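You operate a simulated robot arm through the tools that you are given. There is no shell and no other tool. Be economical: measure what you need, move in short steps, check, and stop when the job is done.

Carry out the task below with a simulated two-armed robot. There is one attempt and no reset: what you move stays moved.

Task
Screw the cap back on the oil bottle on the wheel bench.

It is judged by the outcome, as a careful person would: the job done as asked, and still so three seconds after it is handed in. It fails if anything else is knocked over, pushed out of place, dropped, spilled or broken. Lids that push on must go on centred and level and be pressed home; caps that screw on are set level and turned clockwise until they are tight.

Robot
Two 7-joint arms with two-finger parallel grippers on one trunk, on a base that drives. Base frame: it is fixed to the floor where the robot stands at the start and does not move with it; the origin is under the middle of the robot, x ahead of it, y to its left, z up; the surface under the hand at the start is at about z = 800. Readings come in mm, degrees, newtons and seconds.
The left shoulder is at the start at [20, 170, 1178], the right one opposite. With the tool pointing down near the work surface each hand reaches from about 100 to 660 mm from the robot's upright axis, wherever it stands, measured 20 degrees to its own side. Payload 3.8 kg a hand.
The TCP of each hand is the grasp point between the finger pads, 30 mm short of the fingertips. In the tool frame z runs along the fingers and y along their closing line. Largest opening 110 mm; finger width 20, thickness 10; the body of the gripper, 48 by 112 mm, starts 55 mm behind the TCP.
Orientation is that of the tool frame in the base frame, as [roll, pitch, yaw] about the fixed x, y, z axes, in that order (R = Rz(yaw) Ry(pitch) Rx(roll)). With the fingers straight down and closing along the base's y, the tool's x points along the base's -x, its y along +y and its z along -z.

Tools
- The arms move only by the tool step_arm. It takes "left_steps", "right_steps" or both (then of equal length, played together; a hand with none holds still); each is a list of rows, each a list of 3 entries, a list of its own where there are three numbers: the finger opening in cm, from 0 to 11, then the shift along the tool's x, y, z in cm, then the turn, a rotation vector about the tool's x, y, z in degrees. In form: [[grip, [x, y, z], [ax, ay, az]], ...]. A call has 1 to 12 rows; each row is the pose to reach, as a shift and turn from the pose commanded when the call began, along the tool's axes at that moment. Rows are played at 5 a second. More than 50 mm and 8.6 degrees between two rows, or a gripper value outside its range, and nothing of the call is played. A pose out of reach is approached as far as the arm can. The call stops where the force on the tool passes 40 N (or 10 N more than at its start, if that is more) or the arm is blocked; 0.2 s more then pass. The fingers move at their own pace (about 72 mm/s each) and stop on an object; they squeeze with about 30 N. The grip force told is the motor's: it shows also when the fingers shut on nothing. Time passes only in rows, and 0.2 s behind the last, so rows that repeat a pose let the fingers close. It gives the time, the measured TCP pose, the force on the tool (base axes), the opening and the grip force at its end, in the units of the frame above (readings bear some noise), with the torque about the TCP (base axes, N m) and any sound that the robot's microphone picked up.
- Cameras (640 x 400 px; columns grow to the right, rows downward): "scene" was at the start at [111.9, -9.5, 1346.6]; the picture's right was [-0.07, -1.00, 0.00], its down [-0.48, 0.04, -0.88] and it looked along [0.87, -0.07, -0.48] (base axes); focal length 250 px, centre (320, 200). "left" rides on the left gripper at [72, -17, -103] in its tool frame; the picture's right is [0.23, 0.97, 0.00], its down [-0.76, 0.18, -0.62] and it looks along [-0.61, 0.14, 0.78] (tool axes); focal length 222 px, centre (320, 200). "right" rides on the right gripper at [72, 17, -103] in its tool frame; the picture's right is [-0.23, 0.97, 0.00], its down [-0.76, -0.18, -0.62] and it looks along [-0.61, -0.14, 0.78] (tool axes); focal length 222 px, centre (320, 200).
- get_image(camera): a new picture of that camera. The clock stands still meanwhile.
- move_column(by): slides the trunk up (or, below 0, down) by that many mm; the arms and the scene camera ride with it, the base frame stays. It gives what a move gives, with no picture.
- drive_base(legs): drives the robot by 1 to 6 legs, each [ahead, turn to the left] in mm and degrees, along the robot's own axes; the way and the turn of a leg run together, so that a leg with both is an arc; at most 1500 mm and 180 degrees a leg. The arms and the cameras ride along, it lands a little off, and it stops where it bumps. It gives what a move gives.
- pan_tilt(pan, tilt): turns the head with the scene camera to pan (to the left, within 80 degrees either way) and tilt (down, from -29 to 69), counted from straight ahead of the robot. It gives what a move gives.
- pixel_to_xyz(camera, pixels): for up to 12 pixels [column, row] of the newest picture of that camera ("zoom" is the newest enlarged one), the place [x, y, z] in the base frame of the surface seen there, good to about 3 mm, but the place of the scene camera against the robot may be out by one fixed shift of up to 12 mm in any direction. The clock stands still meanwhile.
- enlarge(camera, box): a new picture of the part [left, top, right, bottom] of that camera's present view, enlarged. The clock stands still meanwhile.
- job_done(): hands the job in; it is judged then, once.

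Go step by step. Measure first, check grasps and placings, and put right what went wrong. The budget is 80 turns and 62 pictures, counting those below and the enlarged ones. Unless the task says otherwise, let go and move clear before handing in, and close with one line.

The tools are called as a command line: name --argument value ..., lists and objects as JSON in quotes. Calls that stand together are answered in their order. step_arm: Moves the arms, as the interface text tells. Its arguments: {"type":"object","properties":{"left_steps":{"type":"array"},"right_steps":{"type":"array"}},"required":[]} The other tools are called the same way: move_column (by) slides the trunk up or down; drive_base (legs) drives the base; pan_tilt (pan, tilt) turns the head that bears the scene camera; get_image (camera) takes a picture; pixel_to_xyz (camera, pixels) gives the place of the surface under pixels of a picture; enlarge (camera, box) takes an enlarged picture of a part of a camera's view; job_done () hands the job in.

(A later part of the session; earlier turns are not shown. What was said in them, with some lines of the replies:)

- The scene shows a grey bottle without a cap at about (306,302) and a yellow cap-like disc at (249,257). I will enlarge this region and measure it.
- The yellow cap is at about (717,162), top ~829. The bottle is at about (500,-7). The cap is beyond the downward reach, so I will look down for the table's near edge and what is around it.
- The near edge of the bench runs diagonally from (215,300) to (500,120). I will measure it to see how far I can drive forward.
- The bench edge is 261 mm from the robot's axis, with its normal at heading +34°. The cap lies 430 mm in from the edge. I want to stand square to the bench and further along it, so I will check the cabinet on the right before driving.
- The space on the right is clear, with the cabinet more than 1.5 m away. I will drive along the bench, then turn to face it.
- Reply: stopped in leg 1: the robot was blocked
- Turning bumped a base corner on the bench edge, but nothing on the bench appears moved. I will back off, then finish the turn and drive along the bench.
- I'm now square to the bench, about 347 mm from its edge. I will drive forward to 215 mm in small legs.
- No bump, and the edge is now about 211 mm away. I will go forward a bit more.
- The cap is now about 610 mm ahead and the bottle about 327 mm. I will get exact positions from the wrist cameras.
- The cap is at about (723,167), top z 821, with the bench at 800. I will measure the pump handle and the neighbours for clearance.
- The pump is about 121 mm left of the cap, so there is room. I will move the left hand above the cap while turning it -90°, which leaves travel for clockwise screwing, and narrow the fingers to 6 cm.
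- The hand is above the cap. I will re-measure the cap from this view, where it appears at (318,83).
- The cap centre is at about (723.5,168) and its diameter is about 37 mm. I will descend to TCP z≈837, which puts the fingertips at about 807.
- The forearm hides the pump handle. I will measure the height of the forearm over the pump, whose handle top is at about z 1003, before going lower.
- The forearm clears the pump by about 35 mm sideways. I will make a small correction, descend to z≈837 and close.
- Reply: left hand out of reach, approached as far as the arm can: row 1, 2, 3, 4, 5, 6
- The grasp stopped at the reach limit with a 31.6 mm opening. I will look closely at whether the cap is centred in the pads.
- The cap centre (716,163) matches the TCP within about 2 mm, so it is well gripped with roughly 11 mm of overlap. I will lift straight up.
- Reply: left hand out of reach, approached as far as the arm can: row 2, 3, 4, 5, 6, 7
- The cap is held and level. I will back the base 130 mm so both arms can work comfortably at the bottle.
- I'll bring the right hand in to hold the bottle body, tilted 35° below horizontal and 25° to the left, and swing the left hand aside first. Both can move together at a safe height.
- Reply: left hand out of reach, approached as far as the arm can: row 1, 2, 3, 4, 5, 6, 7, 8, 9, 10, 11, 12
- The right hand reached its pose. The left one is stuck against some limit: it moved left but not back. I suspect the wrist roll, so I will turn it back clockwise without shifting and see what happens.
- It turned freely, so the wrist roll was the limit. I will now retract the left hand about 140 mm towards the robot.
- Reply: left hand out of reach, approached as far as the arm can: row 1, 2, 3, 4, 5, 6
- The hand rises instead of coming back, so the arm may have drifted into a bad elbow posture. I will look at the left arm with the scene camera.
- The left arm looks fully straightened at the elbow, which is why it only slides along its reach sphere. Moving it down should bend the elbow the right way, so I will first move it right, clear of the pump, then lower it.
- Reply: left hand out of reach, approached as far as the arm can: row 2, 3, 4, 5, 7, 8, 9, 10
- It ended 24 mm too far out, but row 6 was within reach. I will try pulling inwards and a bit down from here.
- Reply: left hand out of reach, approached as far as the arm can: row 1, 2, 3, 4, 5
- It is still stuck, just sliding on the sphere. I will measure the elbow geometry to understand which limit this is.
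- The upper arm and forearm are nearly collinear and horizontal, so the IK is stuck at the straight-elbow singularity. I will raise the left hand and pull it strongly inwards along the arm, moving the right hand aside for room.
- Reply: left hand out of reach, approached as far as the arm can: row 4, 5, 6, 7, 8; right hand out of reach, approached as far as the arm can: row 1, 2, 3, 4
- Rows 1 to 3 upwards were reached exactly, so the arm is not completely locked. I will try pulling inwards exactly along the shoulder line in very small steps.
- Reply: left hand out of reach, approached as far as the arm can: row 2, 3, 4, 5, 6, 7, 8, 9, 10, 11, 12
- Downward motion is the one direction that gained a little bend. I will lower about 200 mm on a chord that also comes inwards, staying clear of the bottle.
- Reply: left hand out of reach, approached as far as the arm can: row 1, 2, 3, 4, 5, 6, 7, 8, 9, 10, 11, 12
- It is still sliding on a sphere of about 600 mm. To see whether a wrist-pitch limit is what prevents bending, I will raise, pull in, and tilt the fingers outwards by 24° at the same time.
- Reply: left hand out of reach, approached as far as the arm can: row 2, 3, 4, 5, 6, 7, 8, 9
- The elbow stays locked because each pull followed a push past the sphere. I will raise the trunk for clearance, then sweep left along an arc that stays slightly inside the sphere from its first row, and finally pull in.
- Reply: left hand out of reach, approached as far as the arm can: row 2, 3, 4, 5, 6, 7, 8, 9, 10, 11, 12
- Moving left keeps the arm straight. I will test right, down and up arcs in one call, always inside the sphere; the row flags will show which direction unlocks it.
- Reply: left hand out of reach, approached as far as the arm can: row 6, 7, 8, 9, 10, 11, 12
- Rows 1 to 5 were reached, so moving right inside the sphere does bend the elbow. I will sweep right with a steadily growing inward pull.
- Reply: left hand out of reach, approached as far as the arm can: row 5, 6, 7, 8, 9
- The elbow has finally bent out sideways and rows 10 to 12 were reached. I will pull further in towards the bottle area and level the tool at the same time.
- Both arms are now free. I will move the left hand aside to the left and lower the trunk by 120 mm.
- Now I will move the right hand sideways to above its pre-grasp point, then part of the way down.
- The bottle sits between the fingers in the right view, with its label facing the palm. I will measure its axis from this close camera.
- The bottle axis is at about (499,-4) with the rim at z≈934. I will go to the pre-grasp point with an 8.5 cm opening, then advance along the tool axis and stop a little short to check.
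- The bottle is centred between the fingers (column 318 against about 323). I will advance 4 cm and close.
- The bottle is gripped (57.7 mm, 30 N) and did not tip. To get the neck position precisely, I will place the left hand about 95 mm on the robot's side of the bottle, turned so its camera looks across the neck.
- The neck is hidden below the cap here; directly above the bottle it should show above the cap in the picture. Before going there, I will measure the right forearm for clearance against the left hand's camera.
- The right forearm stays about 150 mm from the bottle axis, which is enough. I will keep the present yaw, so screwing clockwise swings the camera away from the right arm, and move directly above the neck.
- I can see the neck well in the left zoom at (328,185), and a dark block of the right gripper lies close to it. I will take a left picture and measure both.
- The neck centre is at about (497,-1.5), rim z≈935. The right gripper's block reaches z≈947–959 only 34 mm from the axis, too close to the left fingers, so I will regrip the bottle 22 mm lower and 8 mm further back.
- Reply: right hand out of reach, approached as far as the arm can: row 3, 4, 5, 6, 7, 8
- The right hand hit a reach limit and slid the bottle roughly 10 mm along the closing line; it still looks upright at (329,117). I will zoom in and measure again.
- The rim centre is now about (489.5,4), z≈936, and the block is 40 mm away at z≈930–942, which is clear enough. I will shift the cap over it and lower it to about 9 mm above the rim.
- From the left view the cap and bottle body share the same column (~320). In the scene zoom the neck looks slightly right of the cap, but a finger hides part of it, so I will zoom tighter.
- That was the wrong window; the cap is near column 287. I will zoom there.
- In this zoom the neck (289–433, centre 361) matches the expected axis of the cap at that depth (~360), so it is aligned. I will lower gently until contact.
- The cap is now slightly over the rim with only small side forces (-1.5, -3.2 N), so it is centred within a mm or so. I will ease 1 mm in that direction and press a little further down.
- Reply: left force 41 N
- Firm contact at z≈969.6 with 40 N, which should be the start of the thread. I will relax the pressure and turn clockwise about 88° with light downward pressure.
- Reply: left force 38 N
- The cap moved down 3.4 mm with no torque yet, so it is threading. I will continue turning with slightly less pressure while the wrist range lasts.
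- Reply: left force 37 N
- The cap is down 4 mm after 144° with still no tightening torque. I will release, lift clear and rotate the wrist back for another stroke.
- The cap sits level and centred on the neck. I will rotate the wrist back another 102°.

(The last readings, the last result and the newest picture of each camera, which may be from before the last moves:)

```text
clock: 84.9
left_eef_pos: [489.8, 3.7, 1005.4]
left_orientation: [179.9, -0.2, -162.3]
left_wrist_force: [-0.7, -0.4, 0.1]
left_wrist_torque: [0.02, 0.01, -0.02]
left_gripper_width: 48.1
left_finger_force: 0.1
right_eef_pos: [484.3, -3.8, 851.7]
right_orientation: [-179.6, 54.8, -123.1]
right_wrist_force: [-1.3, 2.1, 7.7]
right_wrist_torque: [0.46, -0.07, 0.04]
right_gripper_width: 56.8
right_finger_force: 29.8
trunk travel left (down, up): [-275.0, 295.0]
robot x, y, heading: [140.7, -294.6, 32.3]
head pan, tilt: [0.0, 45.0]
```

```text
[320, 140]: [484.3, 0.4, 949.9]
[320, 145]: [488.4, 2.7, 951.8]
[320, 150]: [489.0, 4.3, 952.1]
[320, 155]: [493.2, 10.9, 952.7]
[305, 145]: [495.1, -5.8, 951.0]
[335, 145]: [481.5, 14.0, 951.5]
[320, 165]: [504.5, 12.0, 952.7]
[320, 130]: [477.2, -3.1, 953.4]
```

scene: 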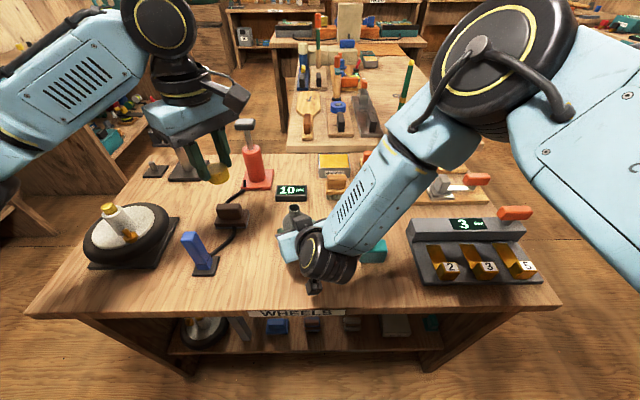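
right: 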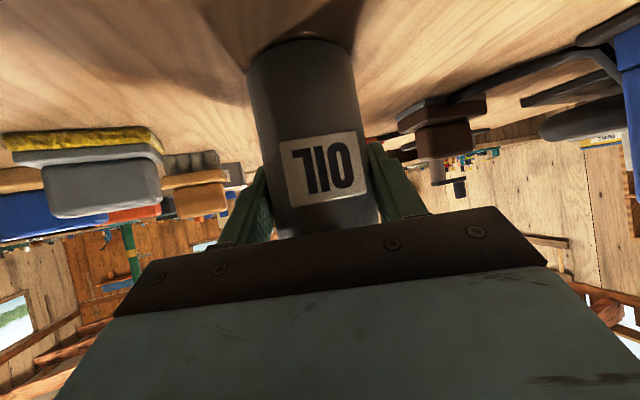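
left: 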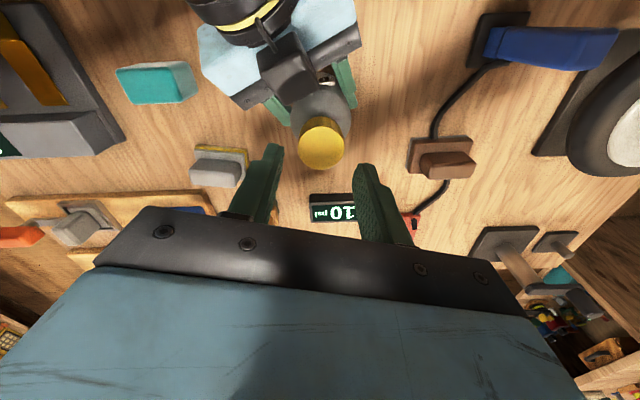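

The cap is centred (column 321) with its top at z≈952. I will come down, grip and turn clockwise again.

step_arm --left_steps '[[4.8, [0, 0, 2], [0, 0, 0]], [4.8, [0, 0, 3.9], [0, 0, 0]], [4.8, [0, 0, 3.9], [0, 0, 0]], [3, [0, 0, 3.9], [0, 0, 0]], [3, [0, 0, 3.9], [0, 0, 0]], [3, [0, 0, 3.94], [0, 0, 8]], [3, [0, 0, 3.97], [0, 0, 16]], [3, [0, 0, 4.0], [0, 0, 24]], [3, [0, 0, 4.03], [0, 0, 32]], [3, [0, 0, 4.06], [0, 0, 40]], [3, [0, 0, 4.09], [0, 0, 48]], [3, [0, 0, 4.12], [0, 0, 56]]]'

```text
clock: 87.5
left_eef_pos: [490.0, 3.7, 962.2]
left_orientation: [179.9, -0.1, 141.4]
left_wrist_force: [7.3, 10.9, 5.3]
left_wrist_torque: [0.36, -0.22, 0.0]
left_gripper_width: 33.4
left_finger_force: 29.8
right_eef_pos: [484.5, -4.1, 853.8]
right_orientation: [-179.6, 54.7, -123.1]
right_wrist_force: [-5.3, -6.6, 12.3]
right_wrist_torque: [0.94, -0.28, -0.06]
right_gripper_width: 56.7
right_finger_force: 29.9
trunk travel left (down, up): [-275.0, 295.0]
robot x, y, heading: [140.1, -293.9, 32.8]
head pan, tilt: [0.0, 45.0]
```

Turning continues with no axial resistance, at z 962. I will relieve the side force with a 0.8 mm shift and turn 90° more.

step_arm --left_steps '[[3, [0, 0.08, 0.03], [0, 0, 8]], [3, [0, 0.08, 0.06], [0, 0, 16]], [3, [0, 0.08, 0.09], [0, 0, 24]], [3, [0, 0.08, 0.12], [0, 0, 32]], [3, [0, 0.08, 0.15], [0, 0, 40]], [3, [0, 0.08, 0.18], [0, 0, 48]], [3, [0, 0.08, 0.21], [0, 0, 56]], [3, [0, 0.08, 0.24], [0, 0, 64]], [3, [0, 0.08, 0.27], [0, 0, 72]], [3, [0, 0.08, 0.3], [0, 0, 80]], [3, [0, 0.08, 0.33], [0, 0, 88]], [3, [0, 0.08, 0.36], [0, 0, 96]]]'

enlarge --camera "scene" --box '[252, 170, 332, 234]'

```text
clock: 90.1
left_eef_pos: [490.7, 2.2, 958.7]
left_orientation: [-179.9, 0.2, 45.4]
left_wrist_force: [-0.6, -0.6, 9.0]
left_wrist_torque: [-0.03, -0.05, 0.53]
left_gripper_width: 33.7
left_finger_force: 29.9
right_eef_pos: [484.4, -4.3, 852.4]
right_orientation: [-179.5, 54.7, -123.1]
right_wrist_force: [2.9, -1.7, 0.4]
right_wrist_torque: [-0.21, 0.32, -0.55]
right_gripper_width: 56.7
right_finger_force: 30.0
trunk travel left (down, up): [-275.0, 295.0]
robot x, y, heading: [139.4, -290.8, 32.8]
head pan, tilt: [0.0, 45.0]
```

```text
6.25 times, centred on (292, 202) of scene
```

zoom: 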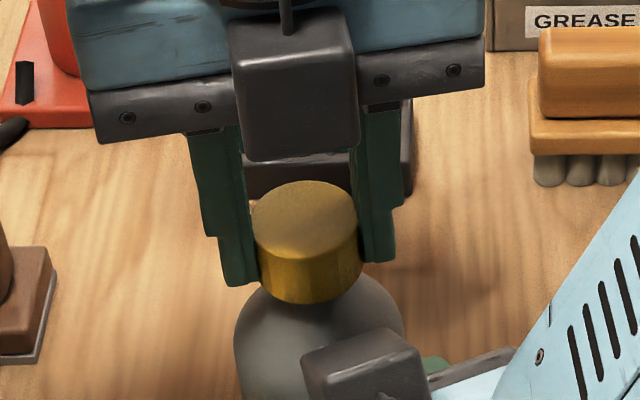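

Now there is a tightening torque of 0.53 N m (with the opposite reaction on the right hand) and the cap sits on the shoulder. I will turn a little further to confirm it is tight.

step_arm --left_steps '[[3, [0, 0, 0], [0, 0, 5]], [3, [0, 0, 0], [0, 0, 10]], [3, [0, 0, 0], [0, 0, 15]], [3, [0, 0, 0], [0, 0, 20]]]'

```text
clock: 91.1
left_eef_pos: [489.5, 4.2, 959.6]
left_orientation: [-180.0, 0.3, 25.3]
left_wrist_force: [-1.6, 2.0, 1.2]
left_wrist_torque: [-0.07, -0.14, 0.4]
left_gripper_width: 32.0
left_finger_force: 29.8
right_eef_pos: [484.3, -4.1, 851.4]
right_orientation: [-179.7, 54.7, -123.1]
right_wrist_force: [0.0, -2.1, 1.6]
right_wrist_torque: [0.28, 0.49, -0.45]
right_gripper_width: 56.7
right_finger_force: 30.2
trunk travel left (down, up): [-275.0, 295.0]
robot x, y, heading: [141.9, -291.0, 32.5]
head pan, tilt: [0.0, 45.0]
```

Torque stays at 0.4–0.5 N m and the opening changed from 33.7 to 32.0, so the fingers are slipping on the knurl, a sign it is tight. I will release, rotate back and take one more stroke to confirm.

step_arm --left_steps '[[4.8, [0, 0, 0], [0, 0, 20]], [4.8, [0, 0, 0], [0, 0, 20]], [4.8, [0, 0, -2], [0, 0, 15]], [4.8, [0, 0, -3.5], [0, 0, 8]], [4.8, [0, 0, -3.5], [0, 0, 0]], [4.8, [0, 0, -3.5], [0, 0, -8]], [4.8, [0, 0, -3.5], [0, 0, -16]], [4.8, [0, 0, -3.5], [0, 0, -24]], [4.8, [0, 0, -3.5], [0, 0, -32]], [4.8, [0, 0, -3.5], [0, 0, -40]], [4.8, [0, 0, -3.5], [0, 0, -48]], [4.8, [0, 0, -3.5], [0, 0, -56]]]'

enlarge --camera "scene" --box '[252, 170, 332, 234]'

```text
refused: row 1 steps farther than a row can; nothing moved
```

```text
6.25 times, centred on (292, 202) of scene
```

zoom: 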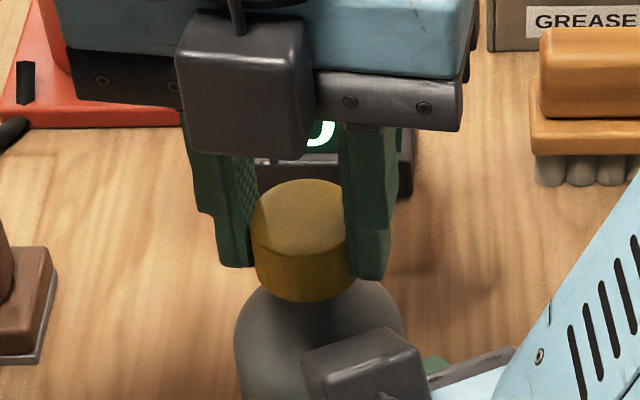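

The first row was relative to the present pose, so it was refused. I will resend it starting from zero.

step_arm --left_steps '[[4.8, [0, 0, 0], [0, 0, 0]], [4.8, [0, 0, 0], [0, 0, 0]], [4.8, [0, 0, -2], [0, 0, 0]], [4.8, [0, 0, -3.5], [0, 0, -8]], [4.8, [0, 0, -3.5], [0, 0, -16]], [4.8, [0, 0, -3.5], [0, 0, -24]], [4.8, [0, 0, -3.5], [0, 0, -32]], [4.8, [0, 0, -3.5], [0, 0, -40]], [4.8, [0, 0, -3.5], [0, 0, -48]], [4.8, [0, 0, -3.5], [0, 0, -56]], [4.8, [0, 0, -3.5], [0, 0, -64]], [4.8, [0, 0, -3.5], [0, 0, -72]]]'

enlarge --camera "scene" --box '[252, 170, 332, 234]'

```text
clock: 93.7
left_eef_pos: [490.6, 3.1, 994.9]
left_orientation: [-179.9, -0.1, 97.6]
left_wrist_force: [-0.4, -0.4, 0.1]
left_wrist_torque: [0.0, 0.02, 0.01]
left_gripper_width: 47.8
left_finger_force: 0.1
right_eef_pos: [483.8, -3.6, 852.7]
right_orientation: [-179.6, 54.6, -123.1]
right_wrist_force: [-2.4, 1.2, 3.1]
right_wrist_torque: [0.14, 0.13, 0.01]
right_gripper_width: 56.9
right_finger_force: 29.9
trunk travel left (down, up): [-275.0, 295.0]
robot x, y, heading: [141.8, -292.6, 32.4]
head pan, tilt: [0.0, 45.0]
```

```text
6.25 times, centred on (292, 202) of scene
```

zoom: 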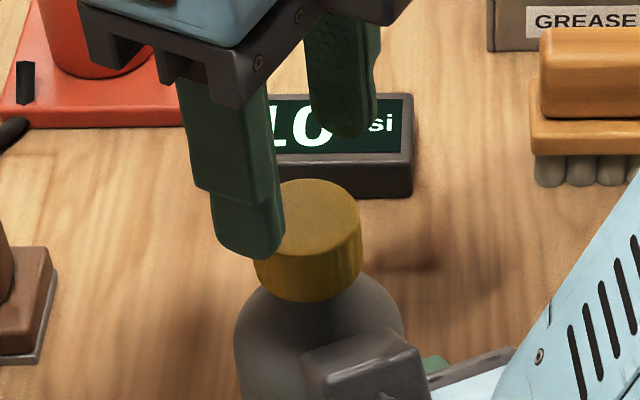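

Cap is level and lower than before. I will come down, grip, and turn again to see whether it resists at once.

step_arm --left_steps '[[4.8, [0, 0, 2], [0, 0, 0]], [4.8, [0, 0, 3.6], [0, 0, 0]], [4.8, [0, 0, 3.6], [0, 0, 0]], [3, [0, 0, 3.6], [0, 0, 0]], [3, [0, 0, 3.6], [0, 0, 0]], [3, [0, 0, 3.6], [0, 0, 0]], [3, [0, 0, 3.6], [0, 0, 5]], [3, [0, 0, 3.6], [0, 0, 10]], [3, [0, 0, 3.6], [0, 0, 15]], [3, [0, 0, 3.6], [0, 0, 20]]]'

```text
clock: 95.9
left_eef_pos: [489.0, 3.3, 959.2]
left_orientation: [-179.8, 0.1, 77.4]
left_wrist_force: [4.2, 2.8, -3.4]
left_wrist_torque: [0.08, -0.15, 0.67]
left_gripper_width: 33.3
left_finger_force: 29.9
right_eef_pos: [485.2, -4.9, 851.7]
right_orientation: [-179.7, 54.6, -123.2]
right_wrist_force: [-4.7, -3.1, 5.9]
right_wrist_torque: [0.2, -0.19, -0.65]
right_gripper_width: 57.1
right_finger_force: 30.1
trunk travel left (down, up): [-275.0, 295.0]
robot x, y, heading: [140.2, -291.0, 32.5]
head pan, tilt: [0.0, 45.0]
```

Torque rises to 0.67 N m within 20°, so the cap is tight. I will release the left hand and lift it straight up, then open the right one.

step_arm --left_steps '[[5.5, [0, 0, 0], [0, 0, 0]], [5.5, [0, 0, 0], [0, 0, 0]], [5.5, [0, 0, -3], [0, 0, 0]], [5.5, [0, 0, -7], [0, 0, 0]], [5.5, [0, 0, -11], [0, 0, 0]], [5.5, [0, 0, -15], [0, 0, 0]]]'

step_arm --right_steps '[[7, [0, 0, 0], [0, 0, 0]], [8, [0, 0, 0], [0, 0, 0]], [8.5, [0, 0, 0], [0, 0, 0]], [8.5, [0, 0, -3], [0, 0, 0]], [8.5, [0, 0, -6], [0, 0, 0]], [8.5, [0, 0, -9], [0, 0, 0]], [8.5, [0, 0, -12], [0, 0, 0]]]'

get_image --camera "scene"

```text
clock: 97.3
left_eef_pos: [490.8, 3.7, 1108.3]
left_orientation: [-179.8, -0.1, 77.6]
left_wrist_force: [0.6, -0.2, 0.4]
left_wrist_torque: [-0.02, -0.02, -0.03]
left_gripper_width: 54.9
left_finger_force: 0.1
right_eef_pos: [484.6, -5.0, 853.2]
right_orientation: [-179.6, 54.6, -123.0]
right_wrist_force: [-0.6, -1.9, 5.0]
right_wrist_torque: [-0.06, 0.25, 0.08]
right_gripper_width: 56.6
right_finger_force: 29.2
trunk travel left (down, up): [-275.0, 295.0]
robot x, y, heading: [141.0, -291.9, 32.6]
head pan, tilt: [0.0, 45.0]
```

```text
clock: 98.9
left_eef_pos: [492.2, 4.4, 1108.6]
left_orientation: [-179.9, 0.1, 77.5]
left_wrist_force: [0.0, -0.3, 0.0]
left_wrist_torque: [0.03, 0.0, -0.01]
left_gripper_width: 55.5
left_finger_force: 0.0
right_eef_pos: [432.8, -84.4, 921.6]
right_orientation: [179.9, 55.1, -123.0]
right_wrist_force: [-0.5, -0.5, -0.1]
right_wrist_torque: [-0.01, -0.02, 0.0]
right_gripper_width: 84.9
right_finger_force: 0.1
trunk travel left (down, up): [-275.0, 295.0]
robot x, y, heading: [139.4, -291.1, 32.5]
head pan, tilt: [0.0, 45.0]
```

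```text
7 pictures are left
```

scene: 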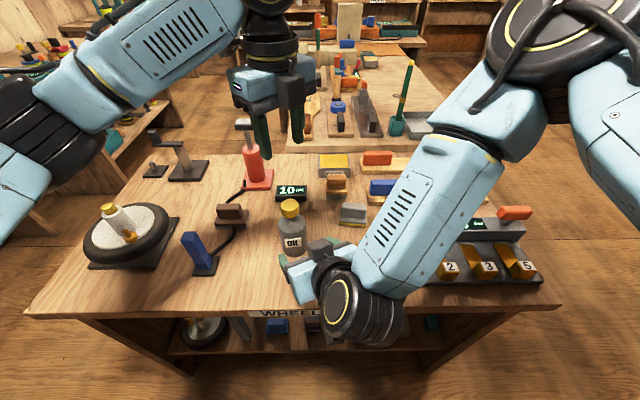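

The bottle stands upright with the cap on, label at (292,243), and both hands are off. I will raise the right hand a bit more and check closely.

step_arm --right_steps '[[8.5, [-2, 0, -2], [0, 0, 0]], [8.5, [-4, 0, -4], [0, 0, 0]], [8.5, [-6, 0, -6], [0, 0, 0]], [8.5, [-6, 0, -6], [0, 0, 0]]]'

enlarge --camera "scene" --box '[242, 180, 342, 262]'

get_image --camera "scene"

```text
clock: 99.9
left_eef_pos: [490.7, 3.3, 1109.1]
left_orientation: [-179.9, 0.2, 77.6]
left_wrist_force: [0.0, 0.2, 0.4]
left_wrist_torque: [0.0, 0.0, 0.0]
left_gripper_width: 55.2
left_finger_force: 0.1
right_eef_pos: [425.6, -97.4, 1005.1]
right_orientation: [-180.0, 54.9, -123.0]
right_wrist_force: [0.2, 0.2, -0.4]
right_wrist_torque: [0.01, -0.02, 0.01]
right_gripper_width: 84.9
right_finger_force: 0.3
trunk travel left (down, up): [-275.0, 295.0]
robot x, y, heading: [143.7, -291.0, 32.7]
head pan, tilt: [0.0, 45.0]
```

```text
4.88 times, centred on (292, 221) of scene
```

zoom: 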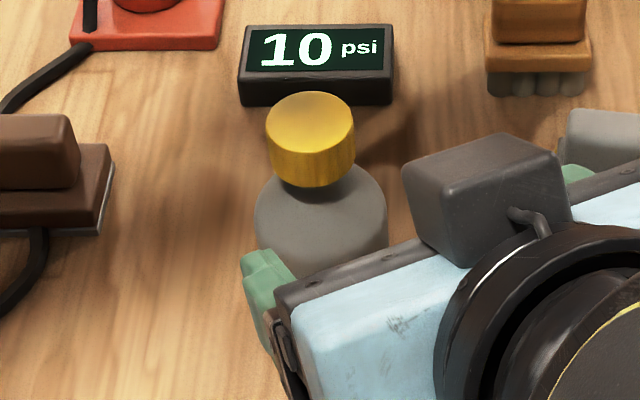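

```text
5 pictures are left
```

scene: 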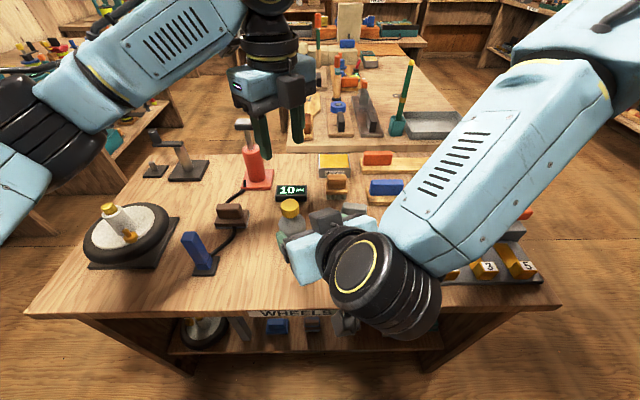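

The cap is level, centred and tight on the upright bottle (zoom (310,140)). Both hands are clear and nothing else on the bench has moved. I will hand in the job.

job_done

```text
The job is handed in.
```

The oil bottle's cap is screwed on level and tight (about 0.67 N m on the last turn). The bottle is upright, about 10 mm from where it started because the hand holding it slid it along the bench. Nothing else looked moved.
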